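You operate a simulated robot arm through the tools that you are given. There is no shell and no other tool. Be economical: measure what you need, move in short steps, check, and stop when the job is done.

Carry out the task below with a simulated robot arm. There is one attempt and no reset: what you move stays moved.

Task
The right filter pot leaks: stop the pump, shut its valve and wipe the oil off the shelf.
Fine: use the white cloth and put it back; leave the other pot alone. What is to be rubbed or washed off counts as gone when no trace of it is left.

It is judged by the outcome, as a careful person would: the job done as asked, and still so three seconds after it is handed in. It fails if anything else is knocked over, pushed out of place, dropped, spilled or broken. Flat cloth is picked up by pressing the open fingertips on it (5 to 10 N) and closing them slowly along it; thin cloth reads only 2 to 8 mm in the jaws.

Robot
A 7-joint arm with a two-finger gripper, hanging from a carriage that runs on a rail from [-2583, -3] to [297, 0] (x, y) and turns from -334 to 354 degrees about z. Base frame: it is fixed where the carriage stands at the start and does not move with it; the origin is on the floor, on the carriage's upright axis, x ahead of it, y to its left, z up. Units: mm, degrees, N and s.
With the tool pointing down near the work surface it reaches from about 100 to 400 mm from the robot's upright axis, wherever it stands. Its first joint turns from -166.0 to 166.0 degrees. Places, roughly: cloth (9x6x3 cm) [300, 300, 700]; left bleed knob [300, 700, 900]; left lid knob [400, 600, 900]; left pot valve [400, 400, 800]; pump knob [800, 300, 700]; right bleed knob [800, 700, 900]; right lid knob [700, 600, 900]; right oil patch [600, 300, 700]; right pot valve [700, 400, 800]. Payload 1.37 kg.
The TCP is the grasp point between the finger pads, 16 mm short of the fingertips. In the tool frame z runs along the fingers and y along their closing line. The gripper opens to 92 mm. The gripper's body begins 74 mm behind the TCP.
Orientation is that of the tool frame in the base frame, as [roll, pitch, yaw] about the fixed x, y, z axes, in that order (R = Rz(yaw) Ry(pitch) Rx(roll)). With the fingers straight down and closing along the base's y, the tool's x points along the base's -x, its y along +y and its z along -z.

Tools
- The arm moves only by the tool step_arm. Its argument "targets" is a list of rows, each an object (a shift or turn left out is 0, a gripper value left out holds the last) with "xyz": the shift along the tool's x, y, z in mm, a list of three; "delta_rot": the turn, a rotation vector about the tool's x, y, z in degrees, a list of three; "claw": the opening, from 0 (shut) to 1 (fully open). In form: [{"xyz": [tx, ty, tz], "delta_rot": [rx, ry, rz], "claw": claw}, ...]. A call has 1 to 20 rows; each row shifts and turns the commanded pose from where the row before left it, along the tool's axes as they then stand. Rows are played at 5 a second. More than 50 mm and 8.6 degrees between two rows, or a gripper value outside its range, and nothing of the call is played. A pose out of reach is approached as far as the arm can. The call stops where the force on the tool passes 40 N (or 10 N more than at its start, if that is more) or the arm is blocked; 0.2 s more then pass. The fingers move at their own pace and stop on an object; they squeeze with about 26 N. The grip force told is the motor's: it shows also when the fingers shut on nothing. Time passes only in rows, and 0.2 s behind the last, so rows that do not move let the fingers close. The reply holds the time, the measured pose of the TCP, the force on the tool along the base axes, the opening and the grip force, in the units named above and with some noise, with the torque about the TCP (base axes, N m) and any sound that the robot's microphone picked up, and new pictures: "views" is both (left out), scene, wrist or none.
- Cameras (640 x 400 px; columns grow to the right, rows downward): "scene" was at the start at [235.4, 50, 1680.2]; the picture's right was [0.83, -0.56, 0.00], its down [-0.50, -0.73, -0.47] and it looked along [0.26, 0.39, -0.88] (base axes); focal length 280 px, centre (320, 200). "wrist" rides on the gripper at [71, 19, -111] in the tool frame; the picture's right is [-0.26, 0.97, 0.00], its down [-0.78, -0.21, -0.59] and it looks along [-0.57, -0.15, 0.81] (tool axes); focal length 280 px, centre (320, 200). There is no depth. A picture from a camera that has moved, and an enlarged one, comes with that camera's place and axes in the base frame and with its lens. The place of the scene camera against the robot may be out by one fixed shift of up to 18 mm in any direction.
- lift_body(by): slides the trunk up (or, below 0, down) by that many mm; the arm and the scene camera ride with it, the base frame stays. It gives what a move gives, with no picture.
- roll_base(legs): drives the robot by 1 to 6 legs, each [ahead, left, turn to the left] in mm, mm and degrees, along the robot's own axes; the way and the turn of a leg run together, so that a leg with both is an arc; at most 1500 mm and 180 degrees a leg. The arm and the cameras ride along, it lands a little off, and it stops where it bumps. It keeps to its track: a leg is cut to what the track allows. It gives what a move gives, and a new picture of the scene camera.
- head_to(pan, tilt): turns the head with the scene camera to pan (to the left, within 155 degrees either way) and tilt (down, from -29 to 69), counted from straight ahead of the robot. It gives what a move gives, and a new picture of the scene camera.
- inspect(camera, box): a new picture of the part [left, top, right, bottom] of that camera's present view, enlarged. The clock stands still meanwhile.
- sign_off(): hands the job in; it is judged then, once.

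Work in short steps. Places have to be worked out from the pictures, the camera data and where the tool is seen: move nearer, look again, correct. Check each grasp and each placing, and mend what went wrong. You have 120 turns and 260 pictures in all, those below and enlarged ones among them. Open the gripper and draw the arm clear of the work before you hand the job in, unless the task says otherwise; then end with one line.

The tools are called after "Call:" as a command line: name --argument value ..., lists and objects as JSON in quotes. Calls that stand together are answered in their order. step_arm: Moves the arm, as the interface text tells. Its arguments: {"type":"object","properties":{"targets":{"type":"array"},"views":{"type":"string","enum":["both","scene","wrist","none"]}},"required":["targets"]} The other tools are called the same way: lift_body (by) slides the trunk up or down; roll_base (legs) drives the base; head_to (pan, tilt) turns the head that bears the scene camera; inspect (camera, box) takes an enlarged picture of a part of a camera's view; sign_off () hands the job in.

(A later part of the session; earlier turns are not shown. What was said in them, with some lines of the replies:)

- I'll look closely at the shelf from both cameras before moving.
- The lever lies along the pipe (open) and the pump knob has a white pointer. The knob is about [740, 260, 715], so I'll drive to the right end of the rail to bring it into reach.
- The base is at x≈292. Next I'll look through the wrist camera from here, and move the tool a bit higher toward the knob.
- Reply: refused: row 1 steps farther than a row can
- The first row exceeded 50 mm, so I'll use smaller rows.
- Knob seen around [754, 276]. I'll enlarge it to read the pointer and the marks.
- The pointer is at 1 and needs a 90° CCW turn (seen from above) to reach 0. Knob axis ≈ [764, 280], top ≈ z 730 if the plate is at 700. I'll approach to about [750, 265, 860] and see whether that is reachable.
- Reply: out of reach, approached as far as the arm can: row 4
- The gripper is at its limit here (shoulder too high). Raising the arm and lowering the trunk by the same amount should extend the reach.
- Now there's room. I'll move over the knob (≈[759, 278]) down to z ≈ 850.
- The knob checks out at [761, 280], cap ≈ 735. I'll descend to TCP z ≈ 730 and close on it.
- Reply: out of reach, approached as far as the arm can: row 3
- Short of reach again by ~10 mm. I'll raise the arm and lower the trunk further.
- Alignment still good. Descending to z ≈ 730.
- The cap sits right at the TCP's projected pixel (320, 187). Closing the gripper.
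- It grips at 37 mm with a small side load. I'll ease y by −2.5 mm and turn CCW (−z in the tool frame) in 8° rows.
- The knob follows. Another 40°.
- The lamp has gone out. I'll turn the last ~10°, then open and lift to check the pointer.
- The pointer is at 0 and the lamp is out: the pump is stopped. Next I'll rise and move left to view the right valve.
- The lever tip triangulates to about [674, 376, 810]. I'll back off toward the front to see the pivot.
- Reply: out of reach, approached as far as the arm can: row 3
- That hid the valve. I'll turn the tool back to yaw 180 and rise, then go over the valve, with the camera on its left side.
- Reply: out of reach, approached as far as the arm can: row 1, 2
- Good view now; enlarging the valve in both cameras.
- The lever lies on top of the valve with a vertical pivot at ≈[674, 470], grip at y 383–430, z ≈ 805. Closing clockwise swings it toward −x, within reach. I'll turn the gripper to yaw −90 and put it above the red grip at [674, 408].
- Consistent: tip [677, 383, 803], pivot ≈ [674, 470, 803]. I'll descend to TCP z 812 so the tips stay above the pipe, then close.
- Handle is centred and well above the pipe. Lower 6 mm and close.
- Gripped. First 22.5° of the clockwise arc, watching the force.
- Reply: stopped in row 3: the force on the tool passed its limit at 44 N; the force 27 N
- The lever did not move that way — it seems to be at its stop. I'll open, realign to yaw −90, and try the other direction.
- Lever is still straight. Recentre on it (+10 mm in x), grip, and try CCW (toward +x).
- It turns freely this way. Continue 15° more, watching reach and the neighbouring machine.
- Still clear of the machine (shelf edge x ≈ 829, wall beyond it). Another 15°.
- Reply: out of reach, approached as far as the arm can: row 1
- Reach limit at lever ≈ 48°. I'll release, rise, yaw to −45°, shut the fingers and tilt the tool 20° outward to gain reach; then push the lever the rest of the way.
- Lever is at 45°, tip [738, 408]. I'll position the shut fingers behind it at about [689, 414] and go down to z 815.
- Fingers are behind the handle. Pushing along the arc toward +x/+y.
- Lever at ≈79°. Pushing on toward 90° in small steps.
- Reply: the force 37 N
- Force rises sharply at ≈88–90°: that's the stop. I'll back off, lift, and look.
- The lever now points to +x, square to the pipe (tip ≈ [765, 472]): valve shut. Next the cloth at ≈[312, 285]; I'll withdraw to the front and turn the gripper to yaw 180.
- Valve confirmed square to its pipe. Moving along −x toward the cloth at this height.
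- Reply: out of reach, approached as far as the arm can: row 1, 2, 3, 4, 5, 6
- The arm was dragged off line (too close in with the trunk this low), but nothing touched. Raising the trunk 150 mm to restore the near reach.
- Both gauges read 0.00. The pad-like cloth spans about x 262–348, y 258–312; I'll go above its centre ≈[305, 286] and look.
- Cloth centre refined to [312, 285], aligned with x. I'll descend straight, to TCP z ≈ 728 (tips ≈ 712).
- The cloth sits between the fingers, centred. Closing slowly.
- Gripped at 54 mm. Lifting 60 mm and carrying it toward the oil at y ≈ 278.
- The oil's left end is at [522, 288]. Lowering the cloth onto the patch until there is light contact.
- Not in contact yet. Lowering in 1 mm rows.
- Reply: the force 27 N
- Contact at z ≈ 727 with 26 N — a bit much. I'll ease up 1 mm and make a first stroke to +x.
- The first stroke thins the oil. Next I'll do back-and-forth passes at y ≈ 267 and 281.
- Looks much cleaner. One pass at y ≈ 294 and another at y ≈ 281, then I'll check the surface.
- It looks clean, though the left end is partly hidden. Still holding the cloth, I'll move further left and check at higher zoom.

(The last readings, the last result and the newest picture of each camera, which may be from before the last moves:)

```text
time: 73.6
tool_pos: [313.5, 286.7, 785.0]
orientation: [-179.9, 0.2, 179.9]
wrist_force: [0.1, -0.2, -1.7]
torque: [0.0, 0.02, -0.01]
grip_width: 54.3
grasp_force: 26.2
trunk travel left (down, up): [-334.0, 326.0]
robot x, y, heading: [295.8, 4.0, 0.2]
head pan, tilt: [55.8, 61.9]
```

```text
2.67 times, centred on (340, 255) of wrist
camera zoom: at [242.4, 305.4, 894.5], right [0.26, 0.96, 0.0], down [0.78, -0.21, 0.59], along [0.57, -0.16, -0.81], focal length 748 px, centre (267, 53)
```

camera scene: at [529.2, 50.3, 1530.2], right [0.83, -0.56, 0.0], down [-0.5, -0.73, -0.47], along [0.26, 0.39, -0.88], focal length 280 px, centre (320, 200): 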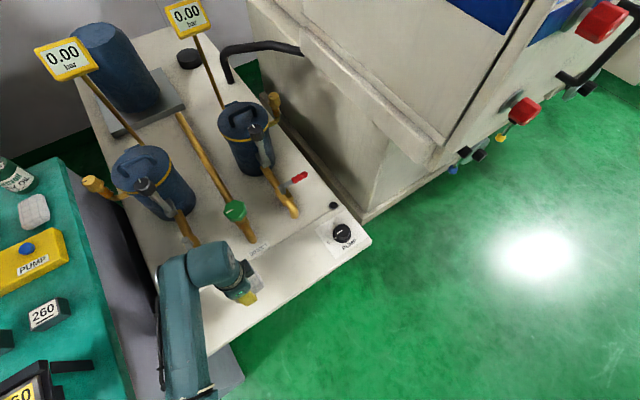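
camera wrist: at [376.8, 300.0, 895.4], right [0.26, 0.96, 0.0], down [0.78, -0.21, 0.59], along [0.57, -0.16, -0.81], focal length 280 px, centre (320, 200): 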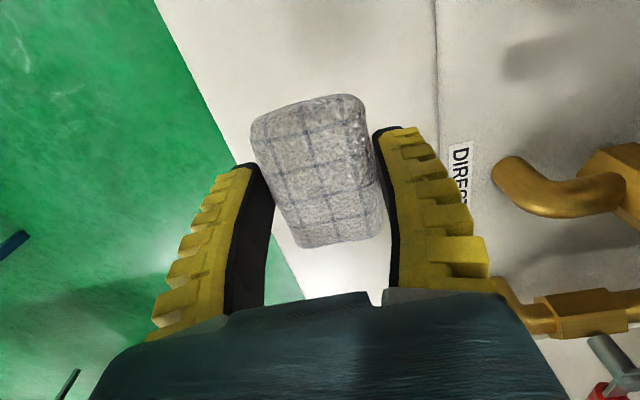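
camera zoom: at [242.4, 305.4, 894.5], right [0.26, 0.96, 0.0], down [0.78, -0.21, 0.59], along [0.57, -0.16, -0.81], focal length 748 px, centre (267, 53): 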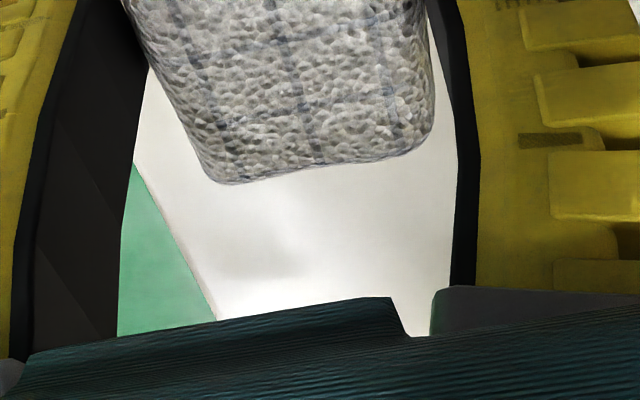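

There may be faint greyish spots within the former patch (≈[587, 271], [528, 271]). Zooming closer.

Call:
inspect --camera "scene" --box '[275, 250, 325, 282]'

Call:
inspect --camera "scene" --box '[250, 250, 300, 282]'

```text
12.50 times, centred on (300, 266) of scene
camera zoom: at [529.2, 50.3, 1530.2], right [0.83, -0.56, 0.0], down [-0.49, -0.73, -0.47], along [0.26, 0.39, -0.88], focal length 3501 px, centre (570, -625)
```

zoom: 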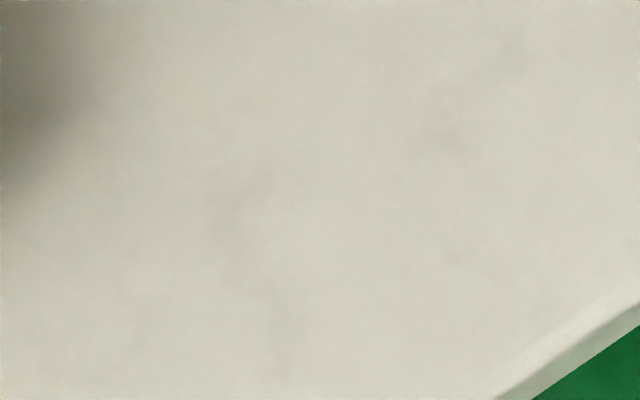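

```text
12.50 times, centred on (275, 266) of scene
camera zoom: at [529.2, 50.3, 1530.2], right [0.83, -0.56, 0.0], down [-0.49, -0.73, -0.47], along [0.26, 0.39, -0.88], focal length 3501 px, centre (882, -625)
```

zoom: 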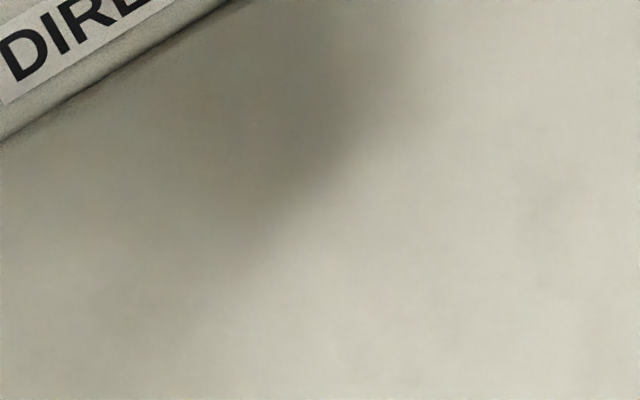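

Only very faint grey mottling, but to be safe I'll wipe again over a wider area before putting the cloth back.

Call:
step_arm --targets '[{"xyz": [-40, -5, 0]}, {"xyz": [-40, -5, 0]}, {"xyz": [-40, -6, 0]}, {"xyz": [-45, -6, 0]}, {"xyz": [-45, 0, 0]}, {"xyz": [0, 0, 30]}, {"xyz": [0, 0, 24]}, {"xyz": [0, 0, 3]}, {"xyz": [0, 0, 1.5]}, {"xyz": [0, 0, 0]}]' --views "none"

```text
time: 75.8
tool_pos: [523.5, 263.5, 727.8]
orientation: [-179.9, 0.1, 179.9]
wrist_force: [-0.5, -1.0, 0.6]
torque: [-0.03, -0.02, -0.03]
grip_width: 54.4
grasp_force: 25.7
trunk travel left (down, up): [-334.0, 326.0]
robot x, y, heading: [291.3, -1.5, 0.1]
head pan, tilt: [55.8, 61.9]
```

Just above contact; lowering 1.3 mm and wiping passes at y ≈ 263, 275, 288.

Call:
step_arm --targets '[{"xyz": [0, 0, 1.3]}, {"xyz": [-20, 0, 0.2]}, {"xyz": [-20, 0, 0.2]}, {"xyz": [-20, 0, 0]}, {"xyz": [-20, 0, 0]}, {"xyz": [-20, 0, 0]}, {"xyz": [-18, 0, 0]}, {"xyz": [0, 12, 0]}, {"xyz": [20, 0, 0]}, {"xyz": [20, 0, 0]}, {"xyz": [20, 0, 0]}, {"xyz": [20, 0, 0]}, {"xyz": [20, 0, 0]}, {"xyz": [18, 0, 0]}, {"xyz": [0, 12, 0]}, {"xyz": [-20, 0, 0]}, {"xyz": [-20, 0, 0]}, {"xyz": [-20, 0, 0]}, {"xyz": [-20, 0, 0]}, {"xyz": [-20, 0, 0]}]' --views "none"

Call:
step_arm --targets '[{"xyz": [-18, 0, 0]}, {"xyz": [0, 8, 0]}, {"xyz": [20, 0, 0]}, {"xyz": [20, 0, 0]}, {"xyz": [20, 0, 0]}, {"xyz": [20, 0, 0]}, {"xyz": [20, 0, 0]}, {"xyz": [18, 0, 0]}, {"xyz": [0, -16, 0]}, {"xyz": [-20, 0, 0]}, {"xyz": [-20, 0, 0]}, {"xyz": [-20, 0, 0]}, {"xyz": [-20, 0, 0]}, {"xyz": [-20, 0, 0]}, {"xyz": [-18, 0, 0]}, {"xyz": [0, 0, 0]}]' --views "wrist"

```text
time: 80.0
tool_pos: [624.0, 287.7, 727.6]
orientation: [-179.9, 0.2, 179.9]
wrist_force: [2.0, 1.4, 2.8]
torque: [0.0, 0.09, -0.01]
grip_width: 54.8
grasp_force: 26.1
trunk travel left (down, up): [-334.0, 326.0]
robot x, y, heading: [293.8, 3.8, 0.1]
head pan, tilt: [55.8, 61.9]
```

```text
time: 83.4
tool_pos: [642.2, 279.3, 725.0]
orientation: [-180.0, 0.3, 179.9]
wrist_force: [-0.1, 0.7, 7.4]
torque: [0.01, 0.06, -0.02]
grip_width: 55.1
grasp_force: 26.1
trunk travel left (down, up): [-334.0, 326.0]
robot x, y, heading: [294.5, -1.0, 0.1]
head pan, tilt: [55.8, 61.9]
camera wrist: at [570.8, 299.1, 835.8], right [0.26, 0.96, 0.0], down [0.78, -0.21, 0.59], along [0.57, -0.16, -0.81], focal length 280 px, centre (320, 200)
```

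wrist: 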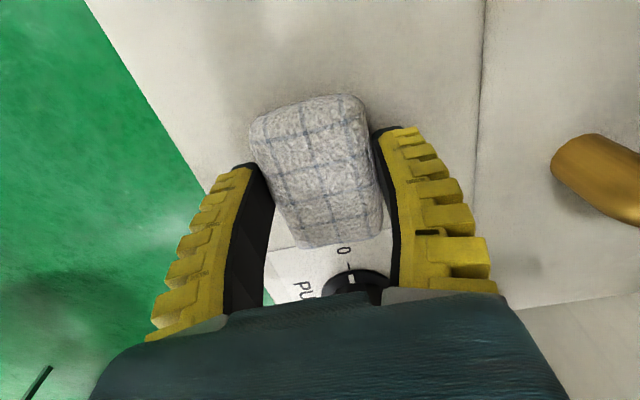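

The swept area looks clean. Lifting and carrying the cloth back above its original place.

Call:
step_arm --targets '[{"xyz": [0, 0, -30]}, {"xyz": [0, 0, -30]}, {"xyz": [47, 1, 0]}, {"xyz": [47, 1, 0]}, {"xyz": [47, 1, 0]}, {"xyz": [47, 1, 0]}, {"xyz": [47, 1, 0]}, {"xyz": [47, 1, 0]}, {"xyz": [47, 0, 0]}, {"xyz": [0, 0, 0]}]'

Call:
inspect --camera "scene" --box '[240, 220, 340, 300]'

```text
time: 85.6
tool_pos: [312.3, 284.4, 785.3]
orientation: [-179.8, 0.2, 179.8]
wrist_force: [-0.1, 0.2, 0.2]
torque: [-0.02, 0.02, 0.01]
grip_width: 54.7
grasp_force: 26.3
trunk travel left (down, up): [-334.0, 326.0]
robot x, y, heading: [296.8, -0.6, -0.3]
head pan, tilt: [55.8, 61.9]
camera scene: at [529.2, 50.3, 1530.2], right [0.83, -0.56, 0.0], down [-0.5, -0.73, -0.47], along [0.26, 0.39, -0.88], focal length 280 px, centre (320, 200)
camera wrist: at [240.3, 304.9, 894.9], right [0.26, 0.96, 0.0], down [0.78, -0.21, 0.59], along [0.57, -0.16, -0.81], focal length 280 px, centre (320, 200)
```

scene: 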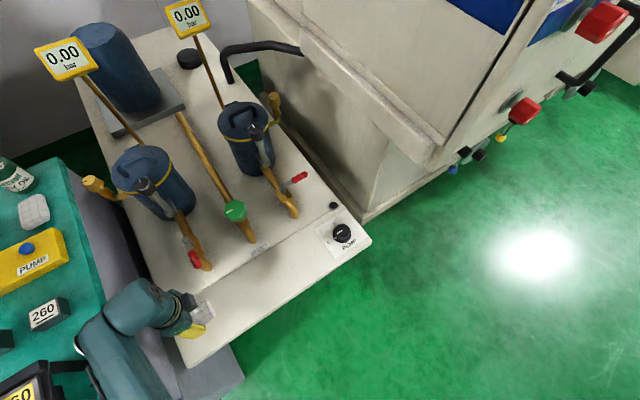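
wrist: 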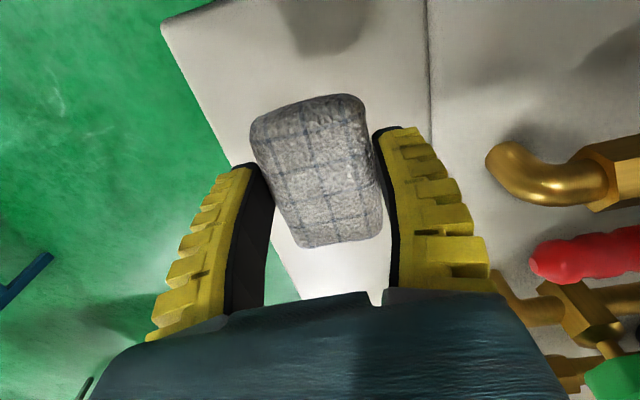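

```text
5.00 times, centred on (290, 260) of scene
camera zoom: at [529.2, 50.3, 1530.2], right [0.83, -0.56, 0.0], down [-0.5, -0.73, -0.47], along [0.26, 0.39, -0.88], focal length 1400 px, centre (470, -100)
```

zoom: 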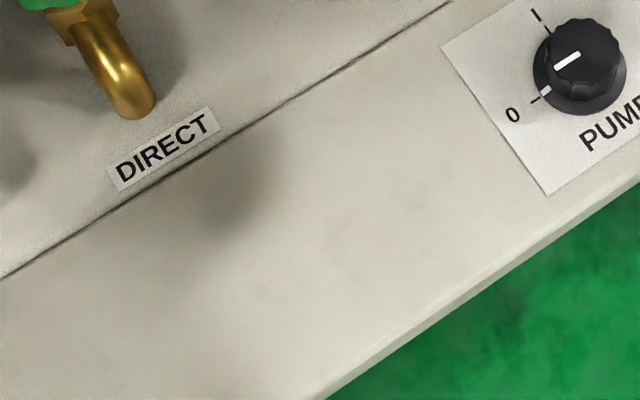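

The mottling is unchanged, so it's the shelf's own texture; no oil remains. Setting the cloth down at its original spot.

Call:
step_arm --targets '[{"xyz": [0, 0, 30]}, {"xyz": [0, 0, 22]}, {"xyz": [0, 0, 4]}, {"xyz": [0, 0, 1.5]}, {"xyz": [0, 0, 0]}]' --views "none"

```text
time: 86.8
tool_pos: [311.4, 286.9, 727.5]
orientation: [-179.8, 0.3, 180.0]
wrist_force: [-0.4, 0.6, 0.1]
torque: [0.0, -0.03, -0.03]
grip_width: 54.5
grasp_force: 26.2
trunk travel left (down, up): [-334.0, 326.0]
robot x, y, heading: [291.8, 3.8, 0.0]
head pan, tilt: [55.8, 61.9]
```

Just above contact; one more millimetre, then release and lift.

Call:
step_arm --targets '[{"xyz": [0, 0, 1]}, {"xyz": [0, 0, 0], "claw": 0.65}, {"claw": 0.8}, {"claw": 1.0}, {"claw": 1.0}, {"xyz": [0, 0, -30]}, {"xyz": [0, 0, -40]}, {"xyz": [0, 0, -40]}, {"xyz": [0, 0, -40]}, {"xyz": [0, 0, 0]}]'

```text
time: 89.0
tool_pos: [311.9, 286.8, 877.0]
orientation: [-179.9, 0.2, 179.9]
wrist_force: [0.2, 0.6, -0.7]
torque: [0.04, 0.03, 0.02]
grip_width: 91.9
grasp_force: 0.0
trunk travel left (down, up): [-334.0, 326.0]
robot x, y, heading: [294.5, -0.7, -0.2]
head pan, tilt: [55.8, 61.9]
camera scene: at [529.2, 50.4, 1530.2], right [0.83, -0.56, 0.0], down [-0.49, -0.73, -0.47], along [0.26, 0.39, -0.88], focal length 280 px, centre (320, 200)
camera wrist: at [242.1, 306.7, 986.7], right [0.26, 0.96, 0.0], down [0.78, -0.21, 0.59], along [0.57, -0.16, -0.81], focal length 280 px, centre (320, 200)
```

scene: 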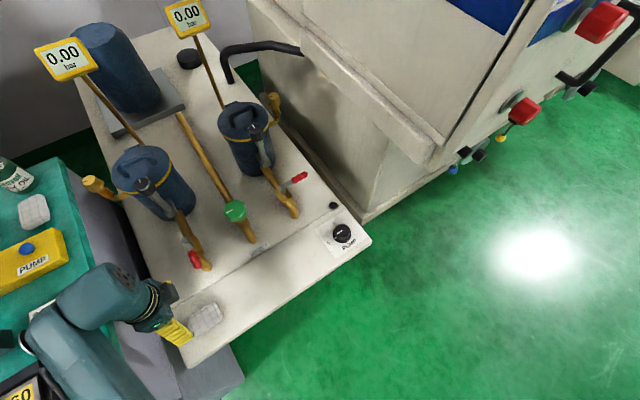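
wrist: 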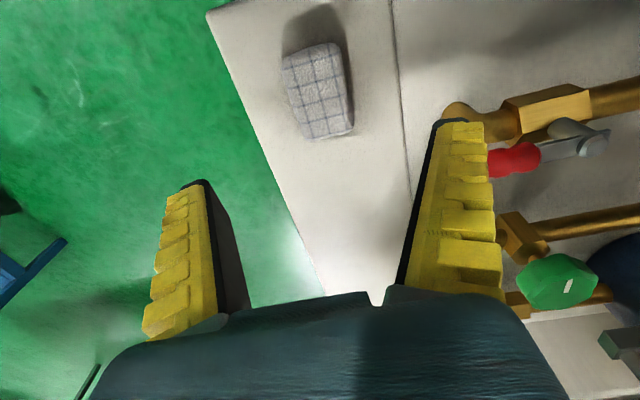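

The cloth is back in place. I'll draw the arm up clear of the shelf and do a last check of the valve, knob and bench.

Call:
step_arm --targets '[{"xyz": [0, -20, -40]}, {"xyz": [0, -20, -40]}, {"xyz": [0, -20, -40]}, {"xyz": [0, -20, -40]}, {"xyz": [0, 0, 0]}]'

Call:
inspect --camera "scene" --box '[200, 90, 380, 290]'

```text
time: 90.2
tool_pos: [314.7, 243.3, 978.3]
orientation: [180.0, 0.3, 179.9]
wrist_force: [0.3, 0.2, -0.1]
torque: [0.0, 0.03, -0.01]
grip_width: 91.9
grasp_force: 0.1
out of reach, approached as far as the arm can: row 3, 4
trunk travel left (down, up): [-334.0, 326.0]
robot x, y, heading: [291.0, -2.0, -0.3]
head pan, tilt: [55.8, 61.9]
camera scene: at [529.2, 50.3, 1530.2], right [0.83, -0.56, 0.0], down [-0.49, -0.73, -0.47], along [0.26, 0.39, -0.88], focal length 280 px, centre (320, 200)
camera wrist: at [243.3, 263.1, 1088.4], right [0.26, 0.96, 0.0], down [0.78, -0.21, 0.59], along [0.57, -0.16, -0.81], focal length 280 px, centre (320, 200)
```

scene: 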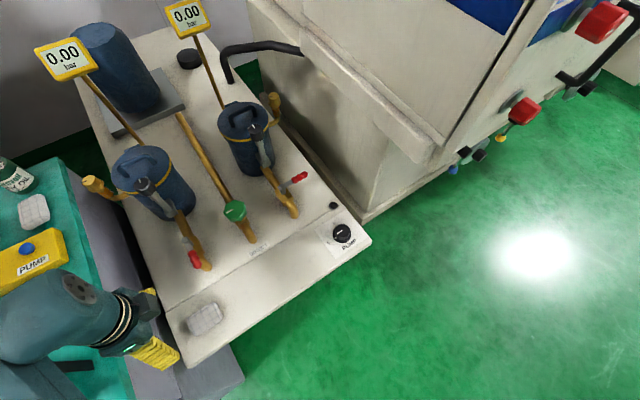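
wrist: 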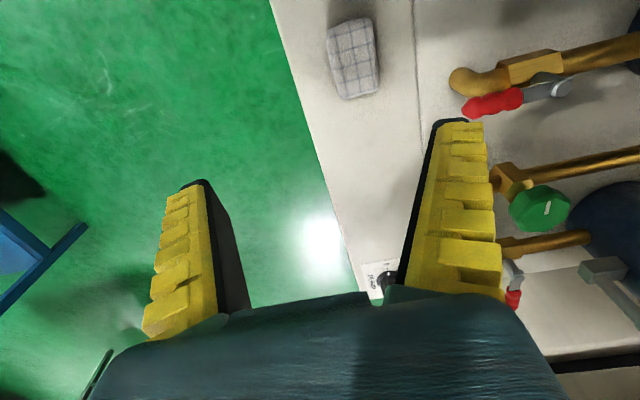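

```text
2.00 times, centred on (290, 190) of scene
camera zoom: at [529.2, 50.3, 1530.2], right [0.83, -0.56, 0.0], down [-0.49, -0.73, -0.47], along [0.26, 0.39, -0.88], focal length 560 px, centre (380, 220)
```

zoom: 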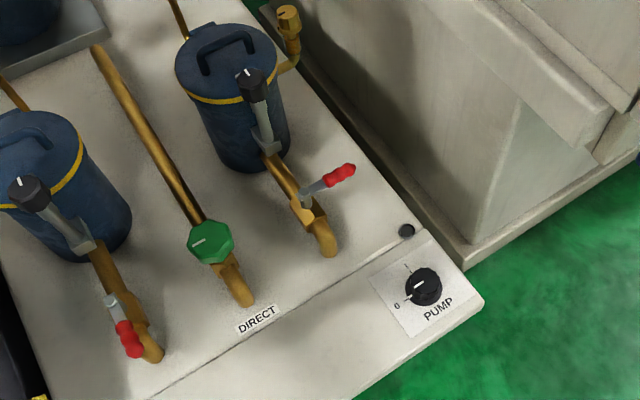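

Pump at 0, lamp out, right valve shut square to the pipe, shelf clean, cloth back, and the arm clear. Handing in.

Call:
sign_off

```text
The job is handed in.
```

The pump is stopped, the right pot's valve is shut, the oil is wiped off the shelf, and the white cloth is back where it was; the left pot was left alone.
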